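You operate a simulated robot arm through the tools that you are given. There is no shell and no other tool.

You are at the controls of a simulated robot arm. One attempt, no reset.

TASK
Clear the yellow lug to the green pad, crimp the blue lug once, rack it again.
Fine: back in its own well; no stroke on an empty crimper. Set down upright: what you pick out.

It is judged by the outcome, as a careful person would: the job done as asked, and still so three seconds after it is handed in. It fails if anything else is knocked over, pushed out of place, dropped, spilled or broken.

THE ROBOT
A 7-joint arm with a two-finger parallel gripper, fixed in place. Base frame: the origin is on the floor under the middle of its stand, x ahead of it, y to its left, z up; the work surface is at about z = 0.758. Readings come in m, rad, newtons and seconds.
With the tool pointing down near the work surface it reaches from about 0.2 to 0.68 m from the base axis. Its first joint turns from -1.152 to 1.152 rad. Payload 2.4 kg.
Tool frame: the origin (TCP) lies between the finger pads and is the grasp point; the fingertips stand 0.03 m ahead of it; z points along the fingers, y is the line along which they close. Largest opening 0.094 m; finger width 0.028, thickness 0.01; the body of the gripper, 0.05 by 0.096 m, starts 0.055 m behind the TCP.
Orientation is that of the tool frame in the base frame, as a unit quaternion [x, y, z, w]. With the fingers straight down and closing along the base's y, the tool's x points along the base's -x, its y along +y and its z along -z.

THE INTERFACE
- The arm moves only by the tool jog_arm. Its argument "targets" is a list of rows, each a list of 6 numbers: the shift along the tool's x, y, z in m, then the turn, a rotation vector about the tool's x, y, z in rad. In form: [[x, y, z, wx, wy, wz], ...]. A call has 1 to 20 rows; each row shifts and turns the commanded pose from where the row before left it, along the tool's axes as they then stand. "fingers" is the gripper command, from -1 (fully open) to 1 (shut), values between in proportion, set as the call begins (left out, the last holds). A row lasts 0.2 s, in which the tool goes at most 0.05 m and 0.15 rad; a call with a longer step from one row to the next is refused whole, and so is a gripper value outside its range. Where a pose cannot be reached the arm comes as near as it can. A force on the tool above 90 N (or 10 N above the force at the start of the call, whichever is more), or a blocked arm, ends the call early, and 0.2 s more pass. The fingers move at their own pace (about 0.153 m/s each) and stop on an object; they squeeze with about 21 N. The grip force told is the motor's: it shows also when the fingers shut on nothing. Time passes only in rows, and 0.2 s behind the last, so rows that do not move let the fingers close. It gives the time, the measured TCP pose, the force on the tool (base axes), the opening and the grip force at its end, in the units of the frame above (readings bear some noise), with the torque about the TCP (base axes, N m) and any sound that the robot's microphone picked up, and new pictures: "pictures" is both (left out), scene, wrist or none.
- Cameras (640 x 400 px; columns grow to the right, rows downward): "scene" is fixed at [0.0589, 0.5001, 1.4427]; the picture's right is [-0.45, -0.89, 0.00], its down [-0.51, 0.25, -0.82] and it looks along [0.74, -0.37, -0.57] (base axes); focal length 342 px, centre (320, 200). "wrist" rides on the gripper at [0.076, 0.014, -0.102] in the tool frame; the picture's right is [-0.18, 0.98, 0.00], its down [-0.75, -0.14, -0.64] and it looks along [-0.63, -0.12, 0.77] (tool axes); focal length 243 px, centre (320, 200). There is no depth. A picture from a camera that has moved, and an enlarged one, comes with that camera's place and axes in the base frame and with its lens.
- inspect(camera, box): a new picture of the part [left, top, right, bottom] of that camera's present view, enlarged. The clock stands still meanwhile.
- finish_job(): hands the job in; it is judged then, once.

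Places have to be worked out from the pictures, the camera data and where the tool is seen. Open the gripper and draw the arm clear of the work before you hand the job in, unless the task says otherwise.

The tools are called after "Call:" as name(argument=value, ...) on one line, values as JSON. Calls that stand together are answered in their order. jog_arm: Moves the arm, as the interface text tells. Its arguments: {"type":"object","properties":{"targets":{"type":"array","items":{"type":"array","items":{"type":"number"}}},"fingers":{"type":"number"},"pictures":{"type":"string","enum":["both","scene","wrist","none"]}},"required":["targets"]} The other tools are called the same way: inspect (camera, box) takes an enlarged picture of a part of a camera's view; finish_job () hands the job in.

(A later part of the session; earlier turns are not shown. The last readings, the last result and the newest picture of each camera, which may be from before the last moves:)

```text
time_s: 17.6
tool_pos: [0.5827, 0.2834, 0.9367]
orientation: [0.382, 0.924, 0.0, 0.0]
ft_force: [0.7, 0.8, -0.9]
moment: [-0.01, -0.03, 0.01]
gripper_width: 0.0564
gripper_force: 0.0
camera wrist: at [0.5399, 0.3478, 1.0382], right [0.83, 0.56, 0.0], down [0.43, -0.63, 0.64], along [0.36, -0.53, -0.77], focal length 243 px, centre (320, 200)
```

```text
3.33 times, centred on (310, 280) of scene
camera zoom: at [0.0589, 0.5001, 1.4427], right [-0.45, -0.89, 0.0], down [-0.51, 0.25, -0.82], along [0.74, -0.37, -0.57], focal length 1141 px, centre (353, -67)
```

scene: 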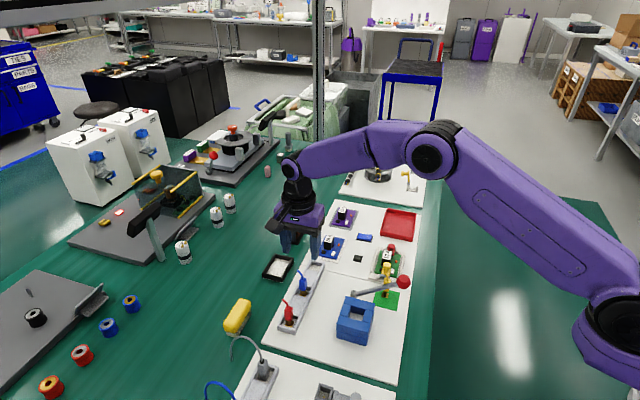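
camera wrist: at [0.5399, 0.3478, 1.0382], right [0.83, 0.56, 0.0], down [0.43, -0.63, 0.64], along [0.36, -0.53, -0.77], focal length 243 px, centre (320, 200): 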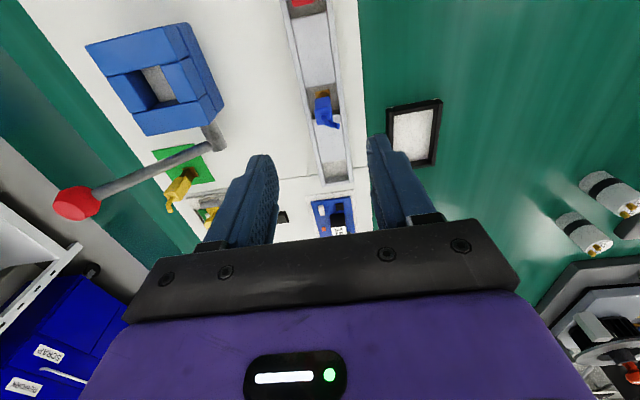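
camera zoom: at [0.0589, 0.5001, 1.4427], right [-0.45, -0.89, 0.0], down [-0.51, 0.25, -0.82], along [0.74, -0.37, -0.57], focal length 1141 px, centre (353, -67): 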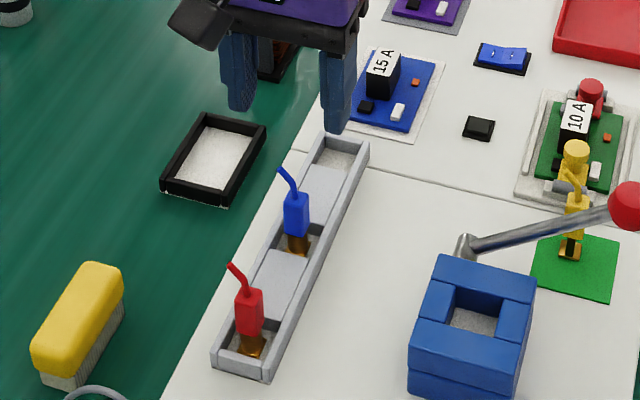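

The blue lug's block top appears about 6 mm further along +v and 2.5 mm along +u from the TCP. I'll correct for that, descend partway to z≈0.85, and recheck.

Call:
jog_arm(targets=[[-0.006, 0.0025, 0, 0, 0, 0], [0, 0, 0.03, 0, 0, 0], [0, 0, 0.03, 0, 0, 0], [0, 0, 0.027, 0, 0, 0], [0, 0, 0, 0, 0, 0]], fingers=-0.2, pictures="both")

Call:
inspect(camera="wrist", box=[230, 50, 430, 250])

Call:
inspect(camera="scene", box=[260, 230, 350, 320])

```text
time_s: 18.8
tool_pos: [0.588, 0.2812, 0.8495]
orientation: [0.382, 0.924, 0.0, 0.0]
ft_force: [-0.2, -0.1, 0.7]
moment: [-0.01, -0.01, -0.02]
gripper_width: 0.0562
gripper_force: 0.0
camera wrist: at [0.5449, 0.3448, 0.9511], right [0.83, 0.56, 0.0], down [0.43, -0.63, 0.64], along [0.36, -0.53, -0.77], focal length 243 px, centre (320, 200)
```

scene: 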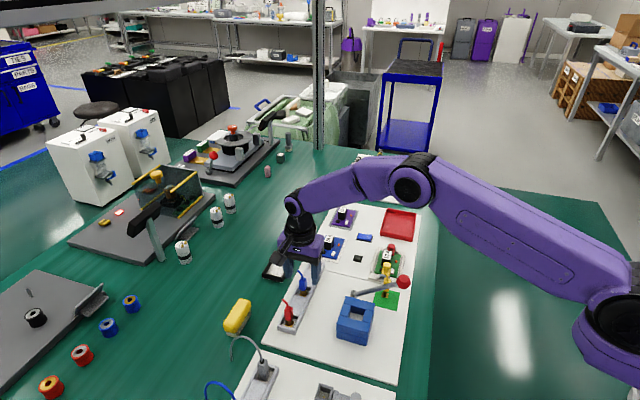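
wrist: 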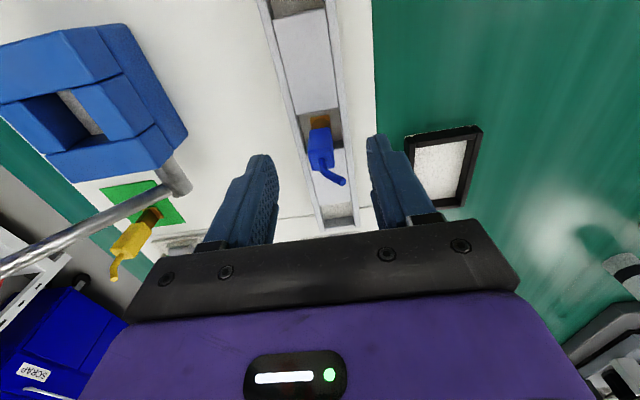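

```text
2.00 times, centred on (330, 150) of wrist
camera zoom: at [0.5449, 0.3448, 0.9511], right [0.83, 0.56, 0.0], down [0.43, -0.63, 0.64], along [0.36, -0.53, -0.77], focal length 485 px, centre (300, 300)
```

zoom: 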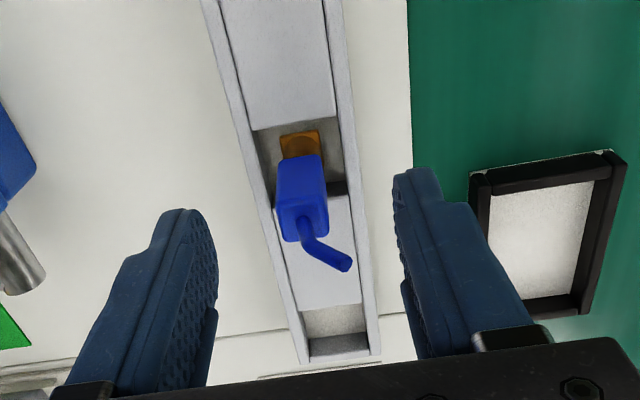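

```text
4.44 times, centred on (305, 275) of scene
camera zoom: at [0.0589, 0.5001, 1.4427], right [-0.45, -0.89, 0.0], down [-0.51, 0.25, -0.82], along [0.74, -0.37, -0.57], focal length 1522 px, centre (387, -133)
```

zoom: 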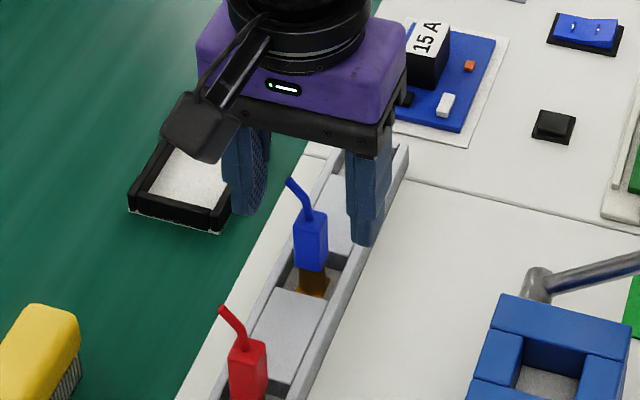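

Block size in the image puts blue's top near z≈0.823, so its bottom is near 0.766. To match the yellow grasp geometry I'll shift about (+2, +1) mm, descend to TCP ≈0.8285, and look before closing.

Call:
jog_arm(targets=[[0.002, 0.001, 0, 0, 0, 0], [0, 0, 0.01, 0, 0, 0], [0, 0, 0.011, 0, 0, 0], [0, 0, 0, 0, 0, 0]], fingers=-0.2, pictures="both")

Call:
inspect(camera="wrist", box=[230, 50, 430, 250])

Call:
inspect(camera="scene", box=[260, 230, 350, 320])

```text
time_s: 19.8
tool_pos: [0.5871, 0.2828, 0.8287]
orientation: [0.383, 0.924, 0.0, 0.0]
ft_force: [0.7, 0.6, 0.1]
moment: [0.03, -0.02, 0.0]
gripper_width: 0.0566
gripper_force: 0.0
camera wrist: at [0.544, 0.3471, 0.9299], right [0.83, 0.56, 0.0], down [0.43, -0.63, 0.64], along [0.36, -0.53, -0.77], focal length 243 px, centre (320, 200)
```

scene: 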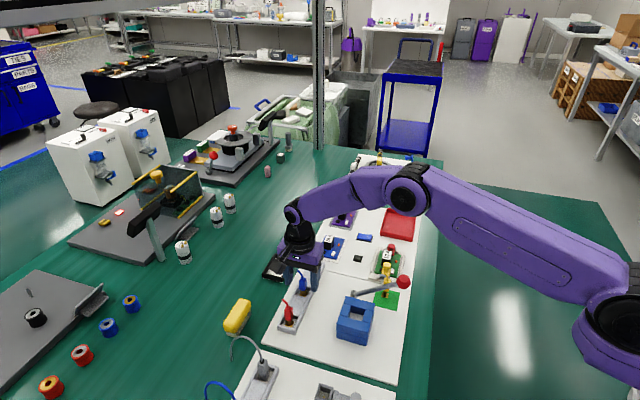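
wrist: 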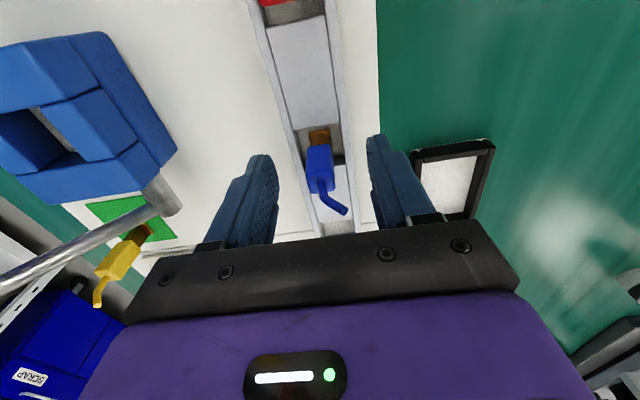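

```text
2.00 times, centred on (330, 150) of wrist
camera zoom: at [0.544, 0.3471, 0.9299], right [0.83, 0.56, 0.0], down [0.43, -0.63, 0.64], along [0.36, -0.53, -0.77], focal length 485 px, centre (300, 300)
```

zoom: 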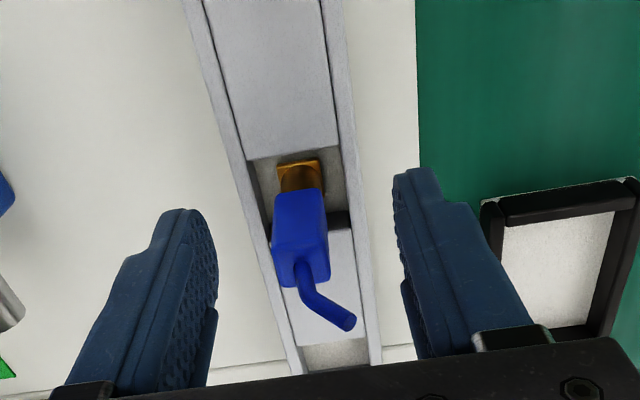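

```text
4.44 times, centred on (305, 275) of scene
camera zoom: at [0.0589, 0.5001, 1.4427], right [-0.45, -0.89, 0.0], down [-0.51, 0.25, -0.82], along [0.74, -0.37, -0.57], focal length 1522 px, centre (387, -133)
```

zoom: 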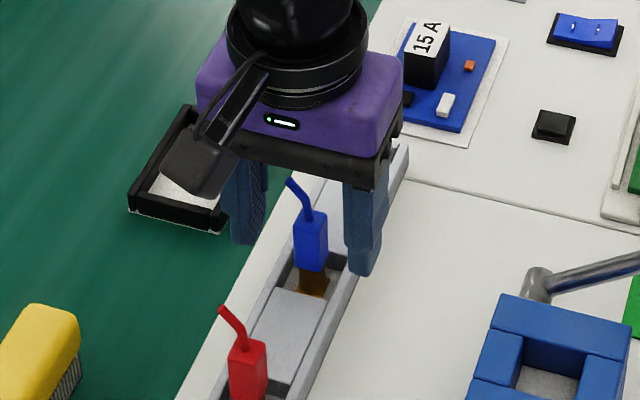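

The blue block's image position matches the yellow pre-grasp view almost exactly, so the grasp relation is the same. I'll close on the blue lug.

Call:
jog_arm(targets=[[0, 0, 0, 0, 0, 0], [0, 0, 0, 0, 0, 0], [0, 0, 0, 0, 0, 0]], fingers=1, pictures="wrist")

Call:
inspect(camera="wrist", box=[230, 50, 430, 250])

```text
time_s: 20.6
tool_pos: [0.588, 0.2835, 0.829]
orientation: [0.383, 0.924, 0.001, 0.001]
ft_force: [-0.3, -0.4, -0.8]
moment: [0.01, -0.01, -0.01]
gripper_width: 0.0146
gripper_force: 20.4
camera wrist: at [0.544, 0.3471, 0.9301], right [0.83, 0.56, 0.0], down [0.43, -0.63, 0.64], along [0.36, -0.53, -0.77], focal length 243 px, centre (320, 200)
```

wrist: 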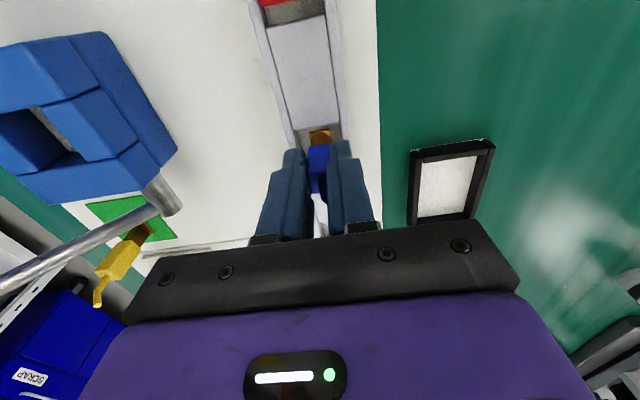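

```text
2.00 times, centred on (330, 150) of wrist
camera zoom: at [0.544, 0.3471, 0.9301], right [0.83, 0.56, 0.0], down [0.43, -0.63, 0.64], along [0.36, -0.53, -0.77], focal length 485 px, centre (300, 300)
```

zoom: 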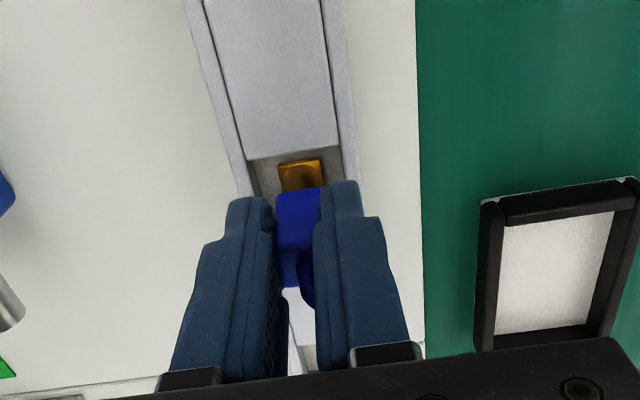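

Blue is gripped at 14.6 mm. I'll lift it clear and carry it back by the exact reverse offset (+46, −145.4 mm in tool axes) to hover over the crimper well.

Call:
jog_arm(targets=[[0, 0, -0.01, 0, 0, 0], [0, 0, -0.015, 0, 0, 0], [0, 0, -0.022, 0, 0, 0], [0, 0, -0.03, 0, 0, 0], [0, 0, -0.03, 0, 0, 0], [0.0092, -0.02908, 0, 0, 0, 0], [0.0092, -0.02908, 0, 0, 0, 0], [0.0092, -0.02908, 0, 0, 0, 0], [0.0092, -0.02908, 0, 0, 0, 0], [0.0092, -0.02908, 0, 0, 0, 0], [0, 0, 0, 0, 0, 0], [0, 0, 0, 0, 0, 0]], fingers=1, pictures="both")

Call:
inspect(camera="wrist", box=[230, 50, 430, 250])

Call:
inspect(camera="scene", box=[310, 230, 410, 340])

```text
time_s: 23.2
tool_pos: [0.4517, 0.2127, 0.9344]
orientation: [0.382, 0.924, 0.0, 0.0]
ft_force: [0.6, -0.6, -0.8]
moment: [-0.03, 0.0, -0.02]
gripper_width: 0.0148
gripper_force: 20.8
camera wrist: at [0.4087, 0.2773, 1.0367], right [0.83, 0.56, 0.0], down [0.43, -0.63, 0.64], along [0.36, -0.53, -0.77], focal length 243 px, centre (320, 200)
```

scene: 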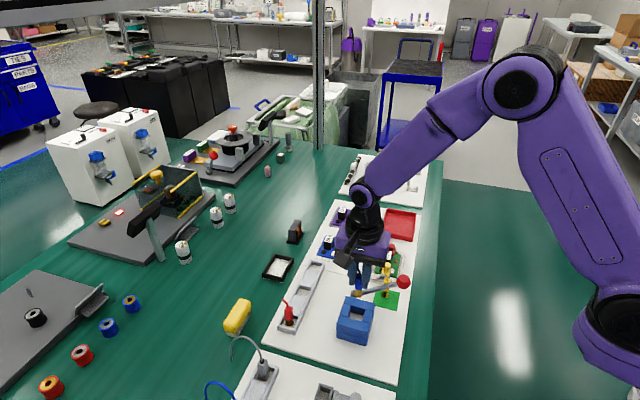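
wrist: 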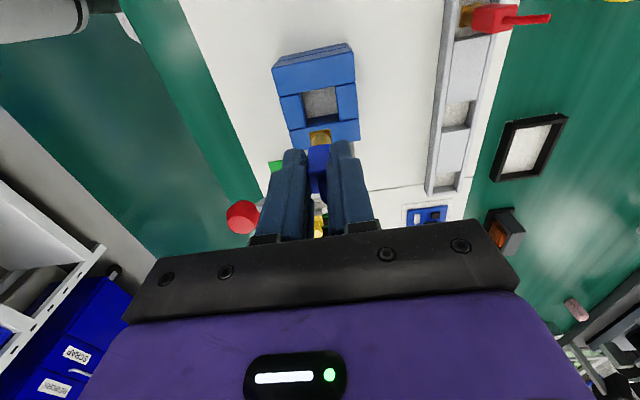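

```text
2.00 times, centred on (330, 150) of wrist
camera zoom: at [0.4087, 0.2773, 1.0367], right [0.83, 0.56, 0.0], down [0.43, -0.63, 0.64], along [0.36, -0.53, -0.77], focal length 485 px, centre (300, 300)
```

zoom: 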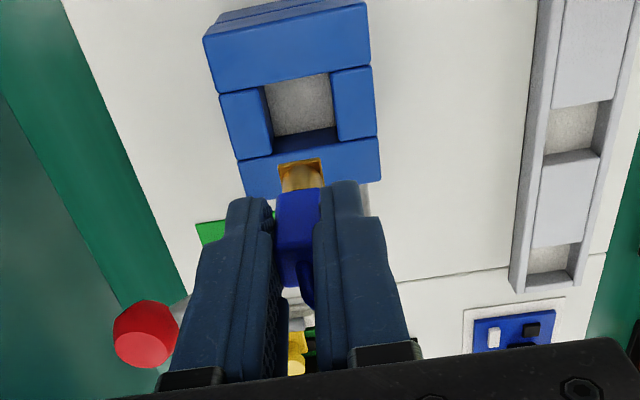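

```text
3.64 times, centred on (360, 285) of scene
camera zoom: at [0.0589, 0.5001, 1.4427], right [-0.45, -0.89, 0.0], down [-0.51, 0.25, -0.82], along [0.74, -0.37, -0.57], focal length 1245 px, centre (174, -109)
```

zoom: 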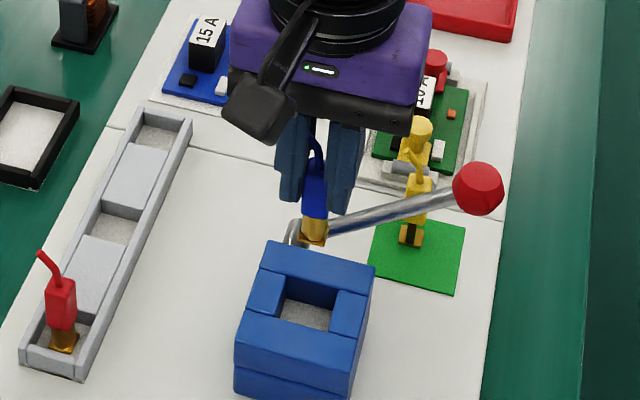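

The lug hangs upright over the crimper, and its own well in the rack (the middle one) is empty. I'll lower until its bottom is just above the box top and check alignment.

Call:
jog_arm(targets=[[0, 0, 0.03, 0, 0, 0], [0, 0, 0.02, 0, 0, 0], [0, 0, 0.003, 0, 0, 0], [0, 0, 0, 0, 0, 0]], fingers=1, pictures="both")

Call:
inspect(camera="wrist", box=[230, 50, 430, 250])

Call:
inspect(camera="scene", box=[320, 260, 400, 340])

```text
time_s: 24.2
tool_pos: [0.4508, 0.2134, 0.8817]
orientation: [0.383, 0.924, 0.0, 0.0]
ft_force: [0.1, 0.8, -0.2]
moment: [0.01, 0.02, 0.01]
gripper_width: 0.0149
gripper_force: 20.9
camera wrist: at [0.4085, 0.2771, 0.9833], right [0.83, 0.56, 0.0], down [0.43, -0.63, 0.64], along [0.36, -0.53, -0.77], focal length 243 px, centre (320, 200)
```

scene: 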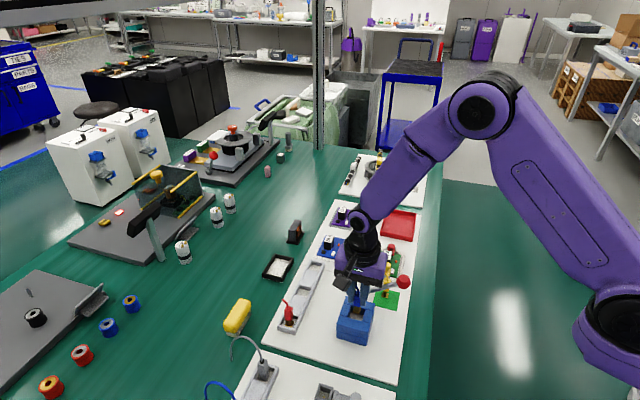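
wrist: 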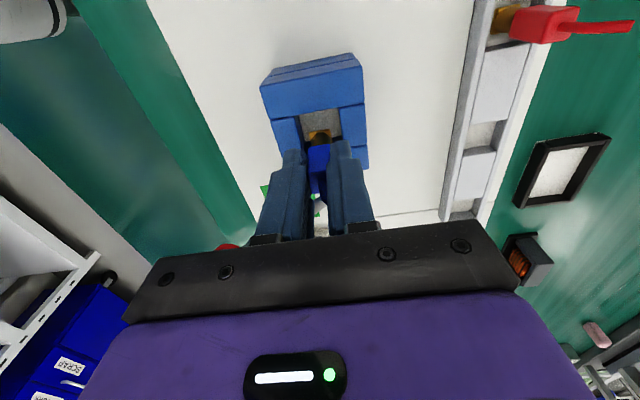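

```text
2.00 times, centred on (330, 150) of wrist
camera zoom: at [0.4085, 0.2771, 0.9833], right [0.83, 0.56, 0.0], down [0.43, -0.63, 0.64], along [0.36, -0.53, -0.77], focal length 485 px, centre (300, 300)
```

zoom: 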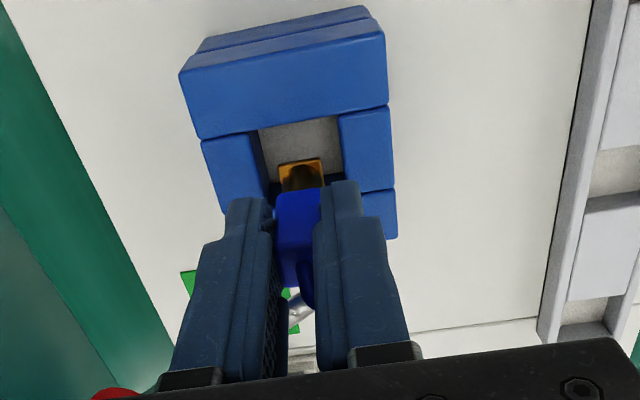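

```text
5.00 times, centred on (360, 300) of scene
camera zoom: at [0.0589, 0.5001, 1.4427], right [-0.45, -0.89, 0.0], down [-0.51, 0.25, -0.82], along [0.74, -0.37, -0.57], focal length 1712 px, centre (120, -300)
```

zoom: 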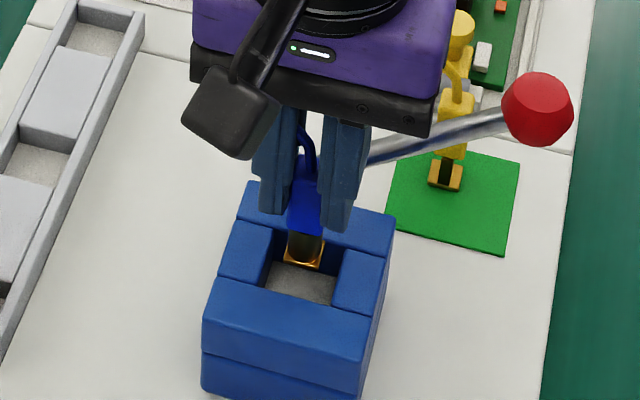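

The base lines up with the well opening. I'll insert in small steps under force monitoring, stopping about 8 mm above the expected seat.

Call:
jog_arm(targets=[[0, 0, 0.008, 0, 0, 0], [0, 0, 0.008, 0, 0, 0], [0, 0, 0.008, 0, 0, 0], [0, 0, 0, 0, 0, 0]], fingers=1, pictures="wrist")

Call:
inspect(camera="scene", box=[320, 260, 400, 340])

Call:
inspect(camera="wrist", box=[230, 50, 430, 250])

```text
time_s: 25.2
tool_pos: [0.4523, 0.2125, 0.8586]
orientation: [0.383, 0.924, 0.0, 0.0]
ft_force: [-0.1, 0.3, -0.6]
moment: [0.0, -0.01, -0.02]
gripper_width: 0.0148
gripper_force: 21.1
camera wrist: at [0.4087, 0.277, 0.9599], right [0.83, 0.56, 0.0], down [0.43, -0.63, 0.64], along [0.36, -0.53, -0.77], focal length 243 px, centre (320, 200)
```

wrist: 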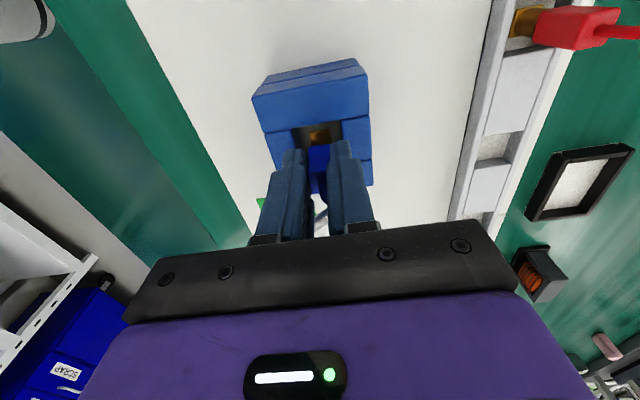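

```text
5.00 times, centred on (360, 300) of scene
camera zoom: at [0.0589, 0.5001, 1.4427], right [-0.45, -0.89, 0.0], down [-0.51, 0.25, -0.82], along [0.74, -0.37, -0.57], focal length 1712 px, centre (120, -300)
```

zoom: 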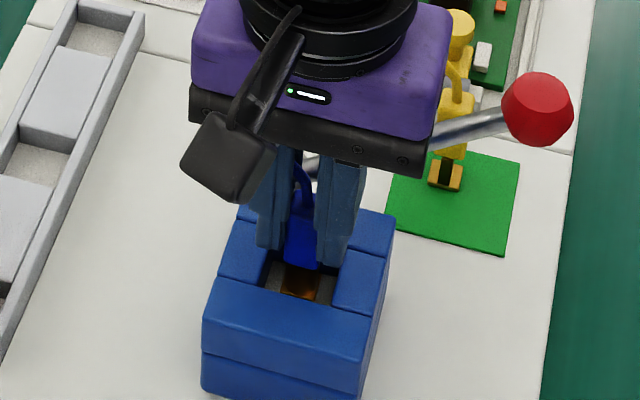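

```text
2.00 times, centred on (330, 150) of wrist
camera zoom: at [0.4087, 0.277, 0.9599], right [0.83, 0.56, 0.0], down [0.43, -0.63, 0.64], along [0.36, -0.53, -0.77], focal length 485 px, centre (300, 300)
```

zoom: 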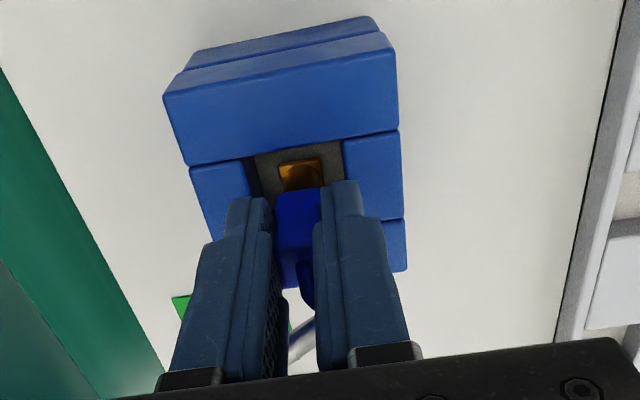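

The lug is inside the well without contact. I'll lower the last few millimetres in small steps until the floor is felt.

Call:
jog_arm(targets=[[0, 0, 0.003, 0, 0, 0], [0, 0, 0.002, 0, 0, 0], [0, 0, 0.001, 0, 0, 0], [0, 0, 0, 0, 0, 0]], fingers=1, pictures="none")

```text
time_s: 26.2
tool_pos: [0.4528, 0.2129, 0.8525]
orientation: [0.383, 0.924, 0.001, 0.0]
ft_force: [-2.1, -1.1, 19.2]
moment: [-0.17, 0.07, 0.02]
gripper_width: 0.0147
gripper_force: 21.0
```

Contact: +19 N up at TCP z≈0.8525, close to the expected seat. I'll ease off 1 mm and look before releasing.

Call:
jog_arm(targets=[[0, 0, -0.001, 0, 0, 0], [0, 0, 0, 0, 0, 0]], fingers=1, pictures="both")

Call:
inspect(camera="wrist", box=[230, 50, 430, 250])

Call:
inspect(camera="scene", box=[330, 270, 390, 330])

```text
time_s: 26.8
tool_pos: [0.451, 0.2127, 0.8532]
orientation: [0.383, 0.924, -0.001, 0.0]
ft_force: [0.3, 0.5, 1.3]
moment: [-0.01, -0.07, 0.0]
gripper_width: 0.0147
gripper_force: 20.7
camera wrist: at [0.4083, 0.2767, 0.9547], right [0.83, 0.56, 0.0], down [0.43, -0.63, 0.64], along [0.36, -0.53, -0.77], focal length 243 px, centre (320, 200)
```

scene: 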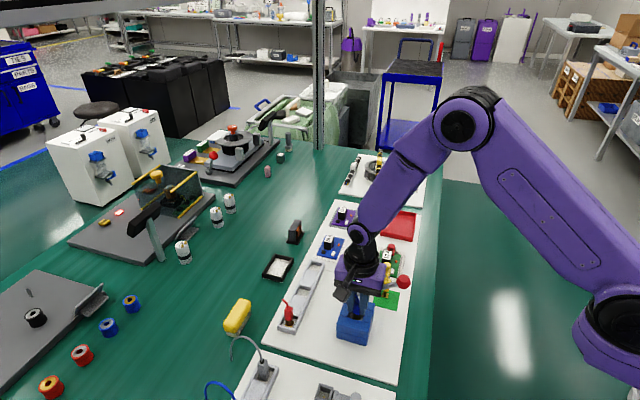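
wrist: 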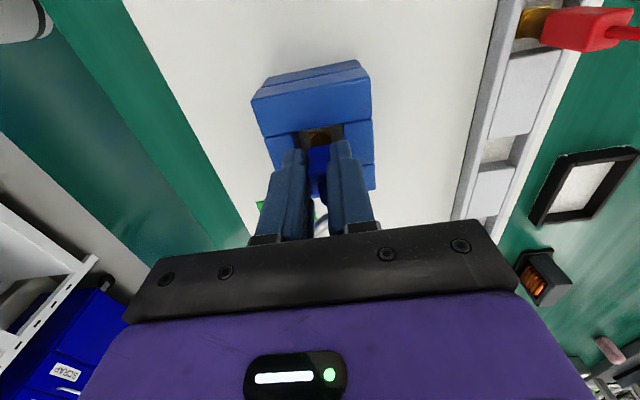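

```text
2.00 times, centred on (330, 150) of wrist
camera zoom: at [0.4083, 0.2767, 0.9547], right [0.83, 0.56, 0.0], down [0.43, -0.63, 0.64], along [0.36, -0.53, -0.77], focal length 485 px, centre (300, 300)
```

zoom: 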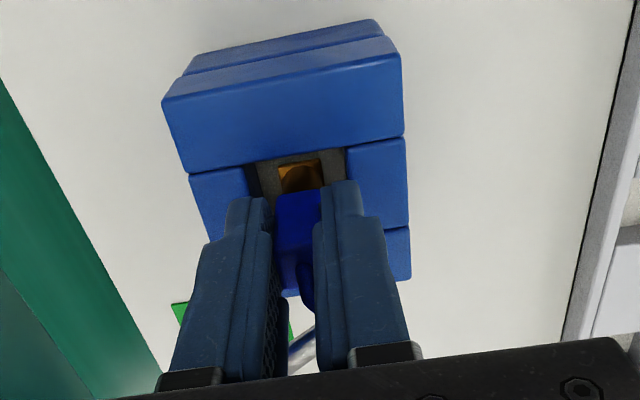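

```text
6.67 times, centred on (360, 300) of scene
camera zoom: at [0.0589, 0.5001, 1.4427], right [-0.45, -0.89, 0.0], down [-0.51, 0.25, -0.82], along [0.74, -0.37, -0.57], focal length 2283 px, centre (53, -467)
```

zoom: 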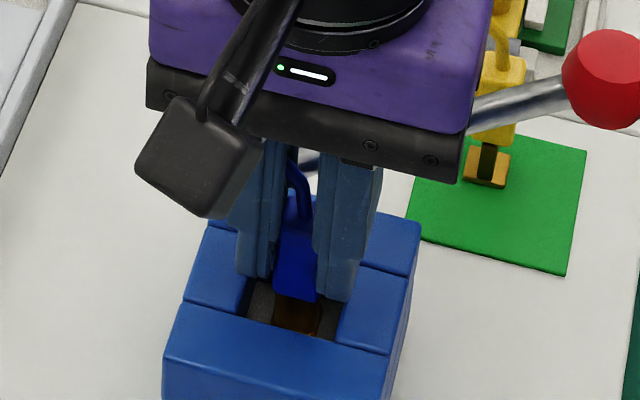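

The contact load is nearly gone (1.3 N), so the lug is standing on the well floor. I'll open the fingers moderately and confirm it stands freely.

Call:
jog_arm(targets=[[0, 0, 0, 0, 0, 0], [0, 0, 0, 0, 0, 0], [0, 0, 0, 0, 0, 0]], fingers=0.25, pictures="wrist")

Call:
inspect(camera="wrist", box=[230, 50, 430, 250])

Call:
inspect(camera="scene", box=[330, 270, 390, 330])

```text
time_s: 27.6
tool_pos: [0.452, 0.2128, 0.8538]
orientation: [0.383, 0.924, 0.0, 0.0]
ft_force: [0.2, 0.5, 0.6]
moment: [0.0, -0.01, 0.03]
gripper_width: 0.0352
gripper_force: 0.1
camera wrist: at [0.4085, 0.2768, 0.9551], right [0.83, 0.56, 0.0], down [0.43, -0.63, 0.64], along [0.36, -0.53, -0.77], focal length 243 px, centre (320, 200)
```

wrist: 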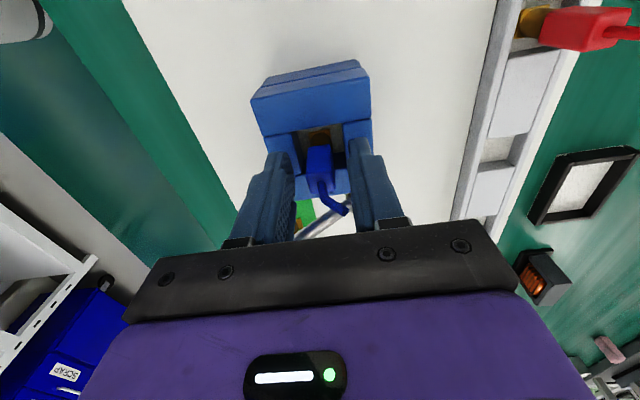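

```text
2.00 times, centred on (330, 150) of wrist
camera zoom: at [0.4085, 0.2768, 0.9551], right [0.83, 0.56, 0.0], down [0.43, -0.63, 0.64], along [0.36, -0.53, -0.77], focal length 485 px, centre (300, 300)
```

zoom: 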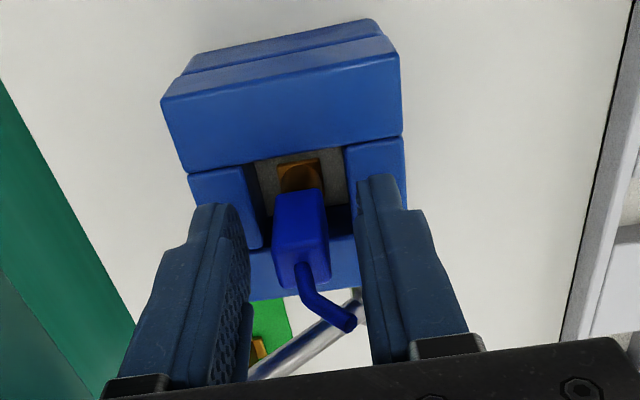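

```text
6.67 times, centred on (360, 300) of scene
camera zoom: at [0.0589, 0.5001, 1.4427], right [-0.45, -0.89, 0.0], down [-0.51, 0.25, -0.82], along [0.74, -0.37, -0.57], focal length 2283 px, centre (53, -467)
```

zoom: 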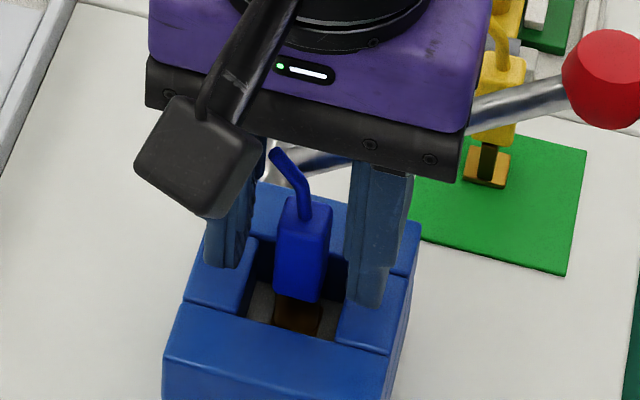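

Blue stands upright and free in the crimper well, with its block clear of both fingers. I'll rise straight up, close the fingers, and hover above the lever knob, which re-triangulates to about (0.4385, 0.1026, 0.8646) with radius 16 mm.

Call:
jog_arm(targets=[[0, 0, -0.01, 0, 0, 0], [0, 0, -0.015, 0, 0, 0], [0, 0, -0.025, 0, 0, 0], [0, 0, -0.025, 0, 0, 0], [0, 0, -0.025, 0, 0, 0], [0, 0, 0, 0, 0, 0]], fingers=0.25, pictures="wrist")

Call:
jog_arm(targets=[[-0.0171, -0.0219, 0, 0, 0, 0], [-0.0171, -0.0219, 0, 0, 0, 0], [-0.0171, -0.0219, 0, 0, 0, 0], [-0.0171, -0.0218, 0, 0, 0, 0], [0, 0, 0, 0, 0, 0]], fingers=1, pictures="both")

Call:
inspect(camera="wrist", box=[220, 0, 480, 240])

Call:
inspect(camera="scene", box=[330, 200, 450, 340])

```text
time_s: 29.0
tool_pos: [0.4519, 0.2116, 0.953]
orientation: [0.382, 0.924, 0.001, 0.0]
ft_force: [0.0, 0.4, 0.2]
moment: [0.01, 0.01, 0.0]
gripper_width: 0.0352
gripper_force: 0.0
camera wrist: at [0.4086, 0.2759, 1.0545], right [0.83, 0.56, 0.0], down [0.43, -0.63, 0.64], along [0.36, -0.53, -0.77], focal length 243 px, centre (320, 200)
```

wrist: 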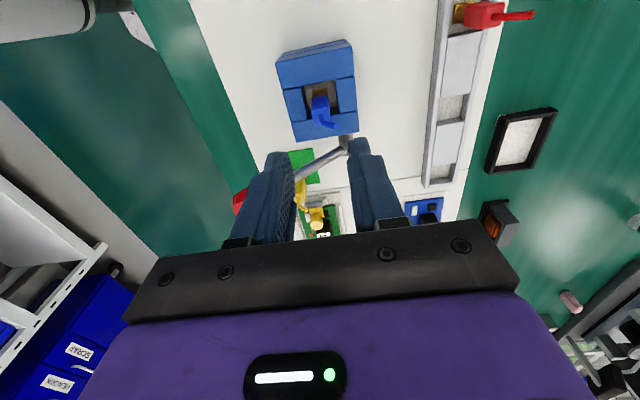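

```text
time_s: 30.2
tool_pos: [0.438, 0.1009, 0.9531]
orientation: [0.383, 0.924, 0.0, 0.0]
ft_force: [-0.3, 0.5, 0.9]
moment: [0.0, 0.02, -0.01]
gripper_width: 0.0001
gripper_force: 20.5
camera wrist: at [0.395, 0.1655, 1.0546], right [0.82, 0.57, 0.0], down [0.43, -0.63, 0.64], along [0.36, -0.53, -0.77], focal length 243 px, centre (320, 200)
```

scene: 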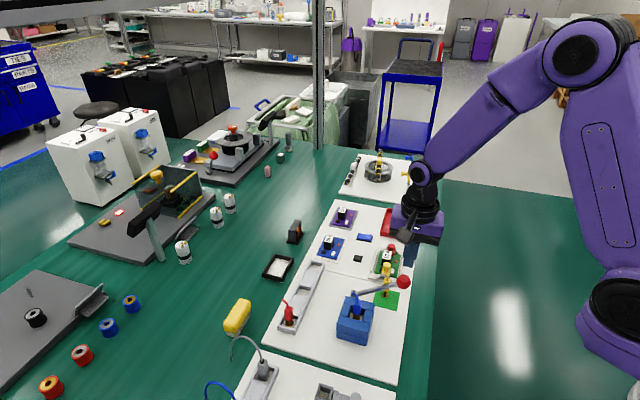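
wrist: 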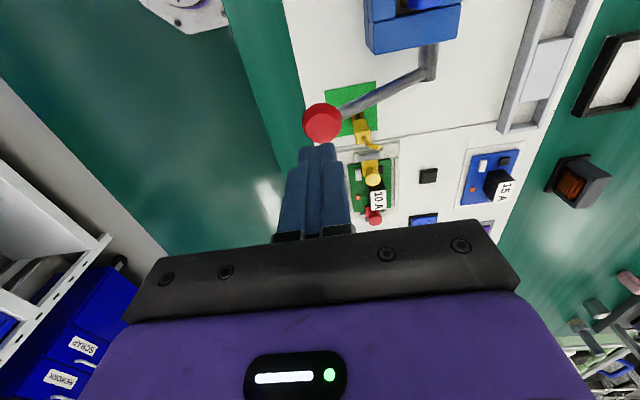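

```text
1.67 times, centred on (350, 120) of wrist
camera zoom: at [0.395, 0.1655, 1.0546], right [0.82, 0.57, 0.0], down [0.43, -0.63, 0.64], along [0.36, -0.53, -0.77], focal length 404 px, centre (270, 333)
```

zoom: 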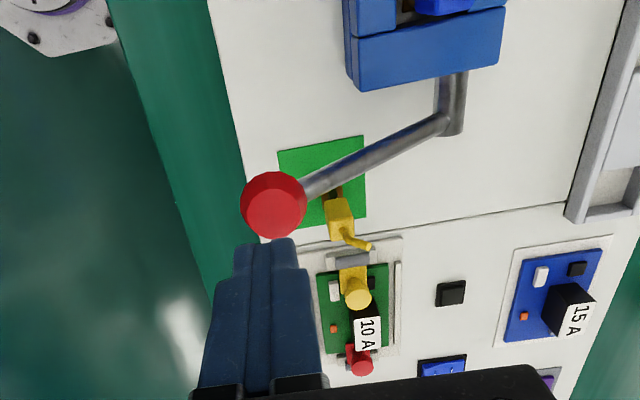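

```text
2.86 times, centred on (390, 270) of scene
camera zoom: at [0.0589, 0.5, 1.4427], right [-0.45, -0.89, 0.0], down [-0.51, 0.25, -0.82], along [0.74, -0.37, -0.57], focal length 978 px, centre (120, 0)
```

zoom: 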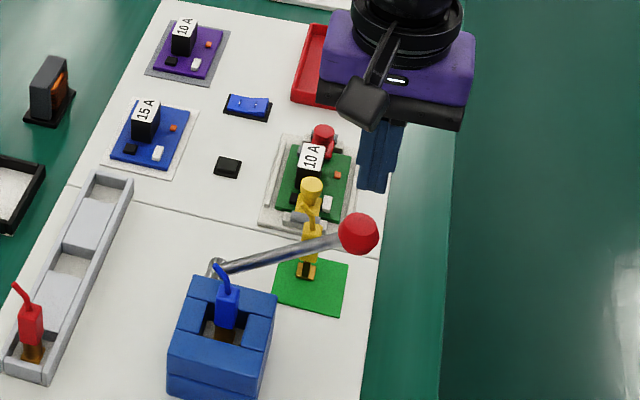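

The knob is almost exactly below the TCP, offset about 1 mm, and the lever swings in the tool's y–z plane. Blue stands upright in the crimper. I'll descend until the closed fingertips are just above the knob.

Call:
jog_arm(targets=[[-0.0006, 0.0014, 0.02, 0, 0, 0], [0, 0, 0.017, 0, 0, 0], [0, 0, 0, 0, 0, 0]], fingers=1, pictures="both")

Call:
inspect(camera="scene", box=[330, 220, 450, 340])

Call:
inspect(camera="wrist", box=[220, 0, 480, 240])

```text
time_s: 31.0
tool_pos: [0.4417, 0.1026, 0.9164]
orientation: [0.382, 0.924, -0.001, -0.001]
ft_force: [-0.6, -0.9, 1.9]
moment: [-0.04, 0.0, 0.02]
gripper_width: 0.0
gripper_force: 20.9
camera wrist: at [0.3969, 0.1669, 1.0173], right [0.83, 0.56, 0.0], down [0.43, -0.63, 0.64], along [0.36, -0.53, -0.77], focal length 243 px, centre (320, 200)
```

scene: 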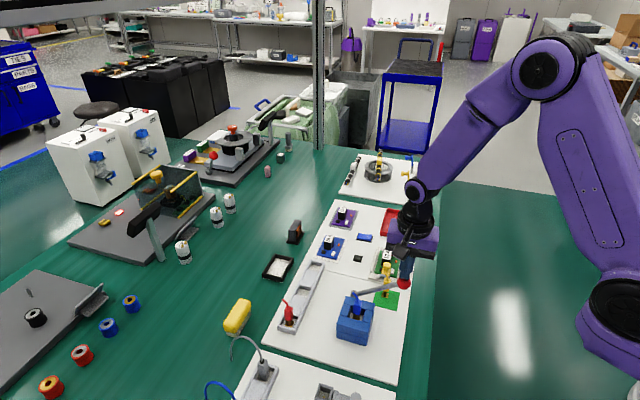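
wrist: 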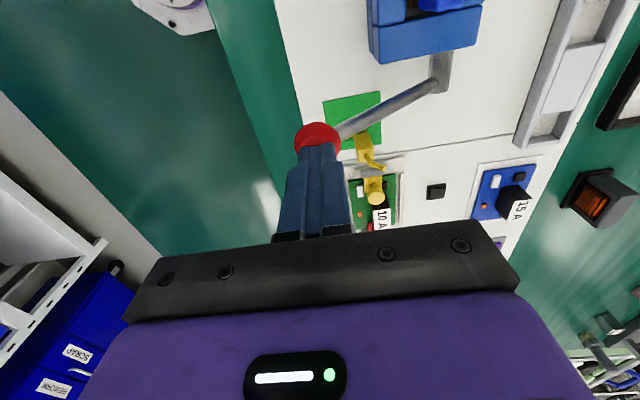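

```text
3.33 times, centred on (390, 280) of scene
camera zoom: at [0.0589, 0.5, 1.4427], right [-0.45, -0.89, 0.0], down [-0.51, 0.25, -0.82], along [0.74, -0.37, -0.57], focal length 1141 px, centre (87, -67)
```

zoom: 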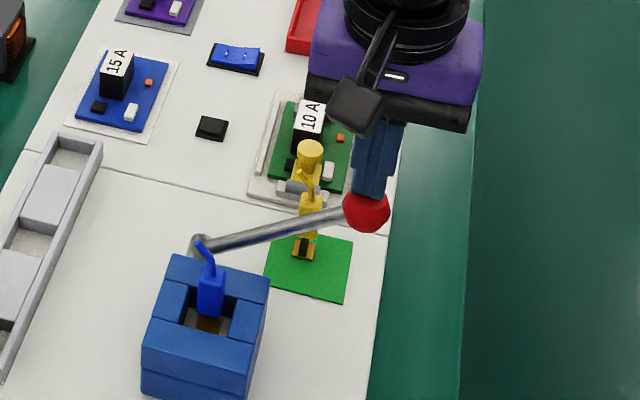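

```text
1.67 times, centred on (350, 120) of wrist
camera zoom: at [0.3969, 0.1669, 1.0173], right [0.83, 0.56, 0.0], down [0.43, -0.63, 0.64], along [0.36, -0.53, -0.77], focal length 404 px, centre (270, 333)
```

zoom: 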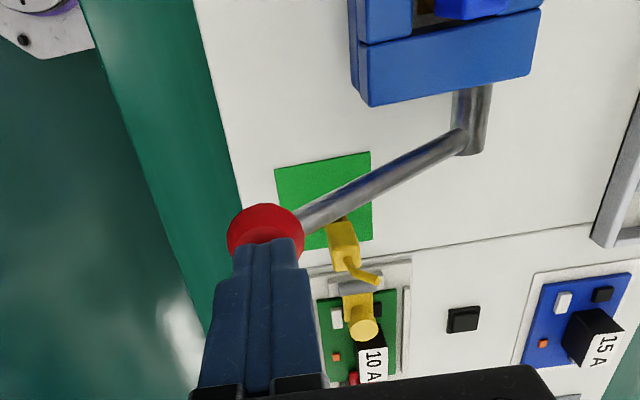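

The fingertips sit about on the knob top. I'll begin the stroke, following the knob's arc (down and slightly outward along −u) in small steps while watching force and sound.

Call:
jog_arm(targets=[[0, 0, 0.005, 0, 0, 0], [0, -0.0034, 0.005, 0, 0, 0], [0, -0.0033, 0.005, 0, 0, 0], [0, 0, 0, 0, 0, 0]], fingers=1, pictures="both")

Call:
inspect(camera="scene", box=[330, 220, 450, 340])

```text
time_s: 32.0
tool_pos: [0.4359, 0.0983, 0.9005]
orientation: [0.383, 0.924, 0.0, 0.0]
ft_force: [0.6, 0.2, 2.3]
moment: [0.0, 0.01, -0.01]
gripper_width: 0.0001
gripper_force: 21.2
camera wrist: at [0.392, 0.1624, 1.0028], right [0.82, 0.57, 0.0], down [0.43, -0.63, 0.64], along [0.36, -0.53, -0.77], focal length 243 px, centre (320, 200)
```

scene: 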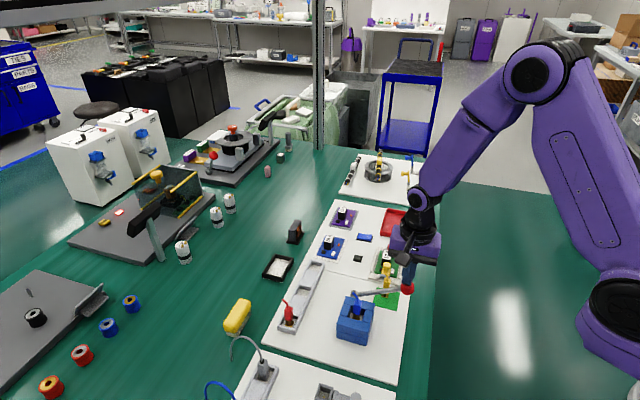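
wrist: 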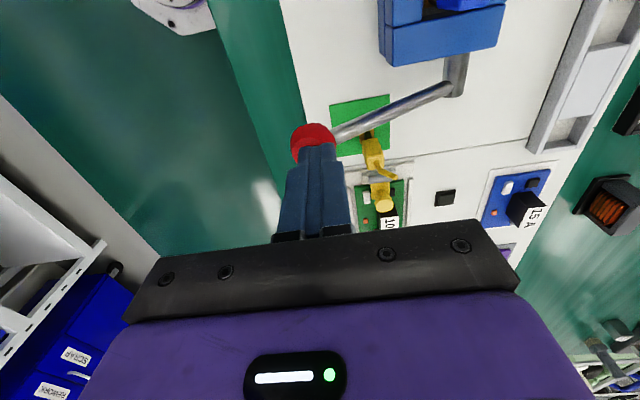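

```text
3.33 times, centred on (390, 280) of scene
camera zoom: at [0.0589, 0.5001, 1.4427], right [-0.45, -0.89, 0.0], down [-0.51, 0.25, -0.82], along [0.74, -0.37, -0.57], focal length 1141 px, centre (87, -67)
```

zoom: 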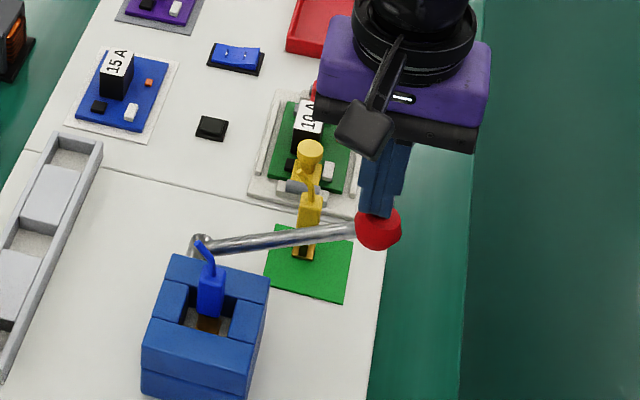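

The lever follows down smoothly with only about 2 N. I'll continue along the arc.

Call:
jog_arm(targets=[[0, -0.0032, 0.005, 0, 0, 0], [0, -0.003, 0.005, 0, 0, 0], [0, 0, 0, 0, 0, 0]], fingers=1, pictures="both")

Call:
inspect(camera="scene", box=[330, 220, 450, 340])

```text
time_s: 32.8
tool_pos: [0.4306, 0.0945, 0.8912]
orientation: [0.383, 0.924, 0.0, -0.001]
ft_force: [-0.4, 0.6, 1.3]
moment: [0.02, 0.03, 0.0]
gripper_width: 0.0002
gripper_force: 21.0
camera wrist: at [0.3874, 0.1579, 0.993], right [0.83, 0.56, 0.0], down [0.43, -0.63, 0.64], along [0.36, -0.53, -0.77], focal length 243 px, centre (320, 200)
```

scene: 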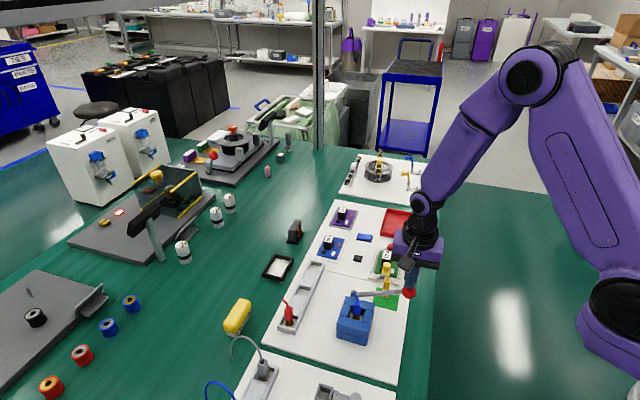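
wrist: 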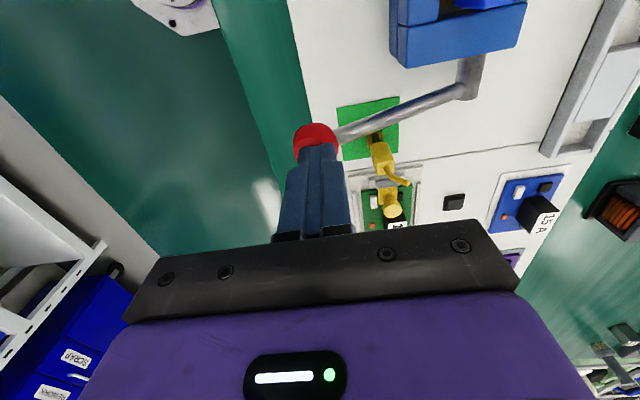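

```text
3.33 times, centred on (390, 280) of scene
camera zoom: at [0.0589, 0.5001, 1.4427], right [-0.45, -0.89, 0.0], down [-0.51, 0.25, -0.82], along [0.74, -0.37, -0.57], focal length 1141 px, centre (87, -67)
```

zoom: 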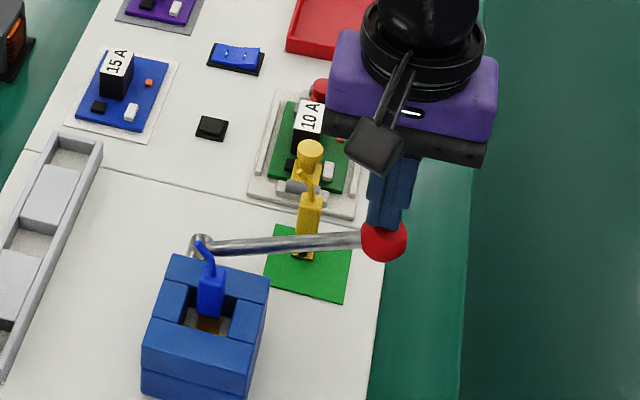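

The fingertips are still centred on the knob and the lever is moving freely. Continuing down.

Call:
jog_arm(targets=[[0, -0.0025, 0.005, 0, 0, 0], [0, -0.0023, 0.005, 0, 0, 0], [0, 0, 0, 0, 0, 0]], fingers=1, pictures="both")

Call:
inspect(camera="scene", box=[330, 220, 450, 340])

```text
time_s: 33.6
tool_pos: [0.4265, 0.0899, 0.8828]
orientation: [0.382, 0.924, -0.001, 0.001]
ft_force: [-1.3, -1.0, 1.8]
moment: [-0.05, 0.08, 0.01]
gripper_width: 0.0
gripper_force: 21.0
camera wrist: at [0.3838, 0.1543, 0.9831], right [0.83, 0.56, 0.0], down [0.43, -0.63, 0.64], along [0.36, -0.53, -0.77], focal length 243 px, centre (320, 200)
```

scene: 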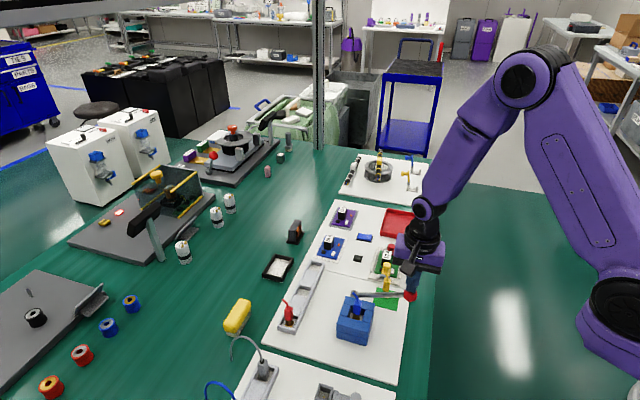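
wrist: 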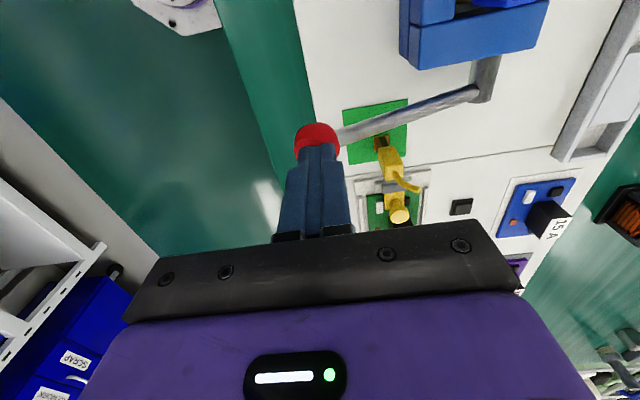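

```text
3.33 times, centred on (390, 280) of scene
camera zoom: at [0.0588, 0.5, 1.4427], right [-0.45, -0.89, 0.0], down [-0.51, 0.25, -0.82], along [0.74, -0.37, -0.57], focal length 1141 px, centre (87, -67)
```

zoom: 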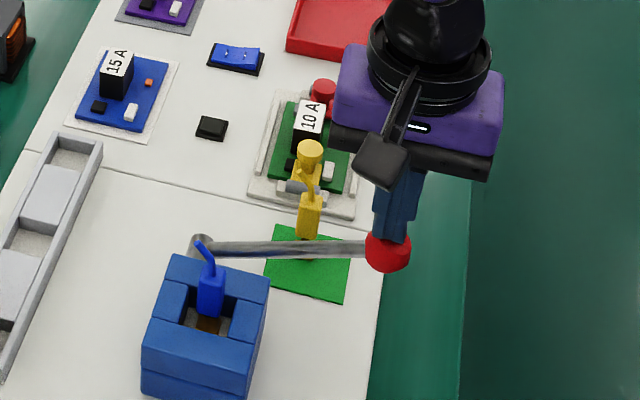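

Still light force (~2 N) and good tracking on the knob, so I continue the stroke.

Call:
jog_arm(targets=[[0, -0.002, 0.005, 0, 0, 0], [0, -0.0018, 0.005, 0, 0, 0], [0, 0, 0, 0, 0, 0]], fingers=1, pictures="both")

Call:
inspect(camera="scene", box=[330, 220, 450, 340])

```text
time_s: 34.4
tool_pos: [0.4244, 0.0878, 0.8725]
orientation: [0.383, 0.924, -0.001, 0.0]
ft_force: [-1.3, -0.9, 2.0]
moment: [-0.05, 0.07, 0.0]
gripper_width: 0.0001
gripper_force: 21.3
camera wrist: at [0.3812, 0.1517, 0.9732], right [0.83, 0.56, 0.0], down [0.43, -0.63, 0.64], along [0.36, -0.53, -0.77], focal length 243 px, centre (320, 200)
```

scene: 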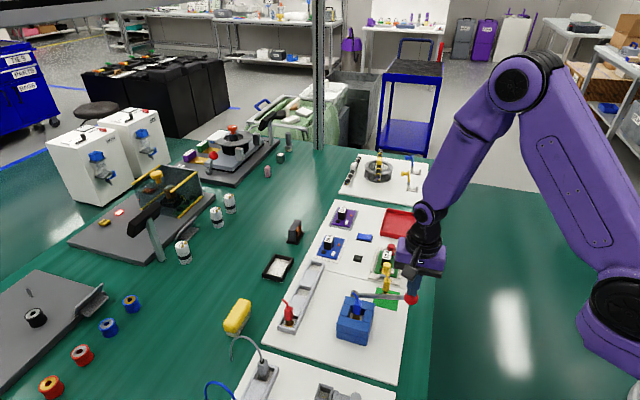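
wrist: 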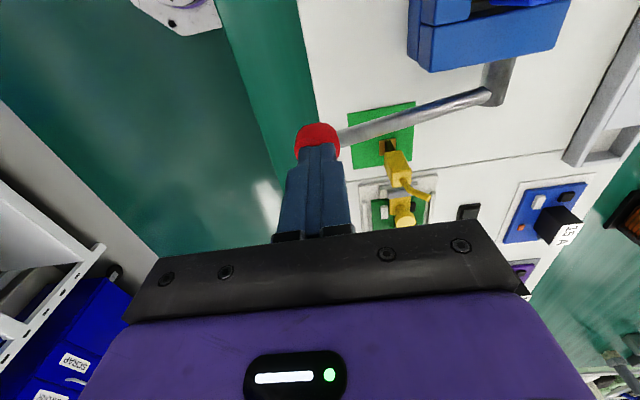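

```text
3.33 times, centred on (390, 280) of scene
camera zoom: at [0.0588, 0.5, 1.4427], right [-0.45, -0.89, 0.0], down [-0.51, 0.25, -0.82], along [0.74, -0.37, -0.57], focal length 1141 px, centre (87, -67)
```

zoom: 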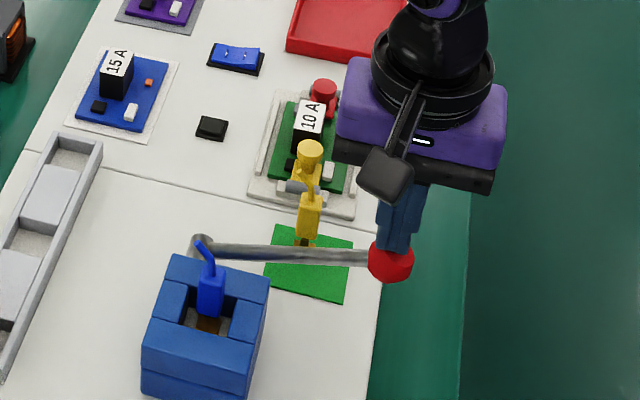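

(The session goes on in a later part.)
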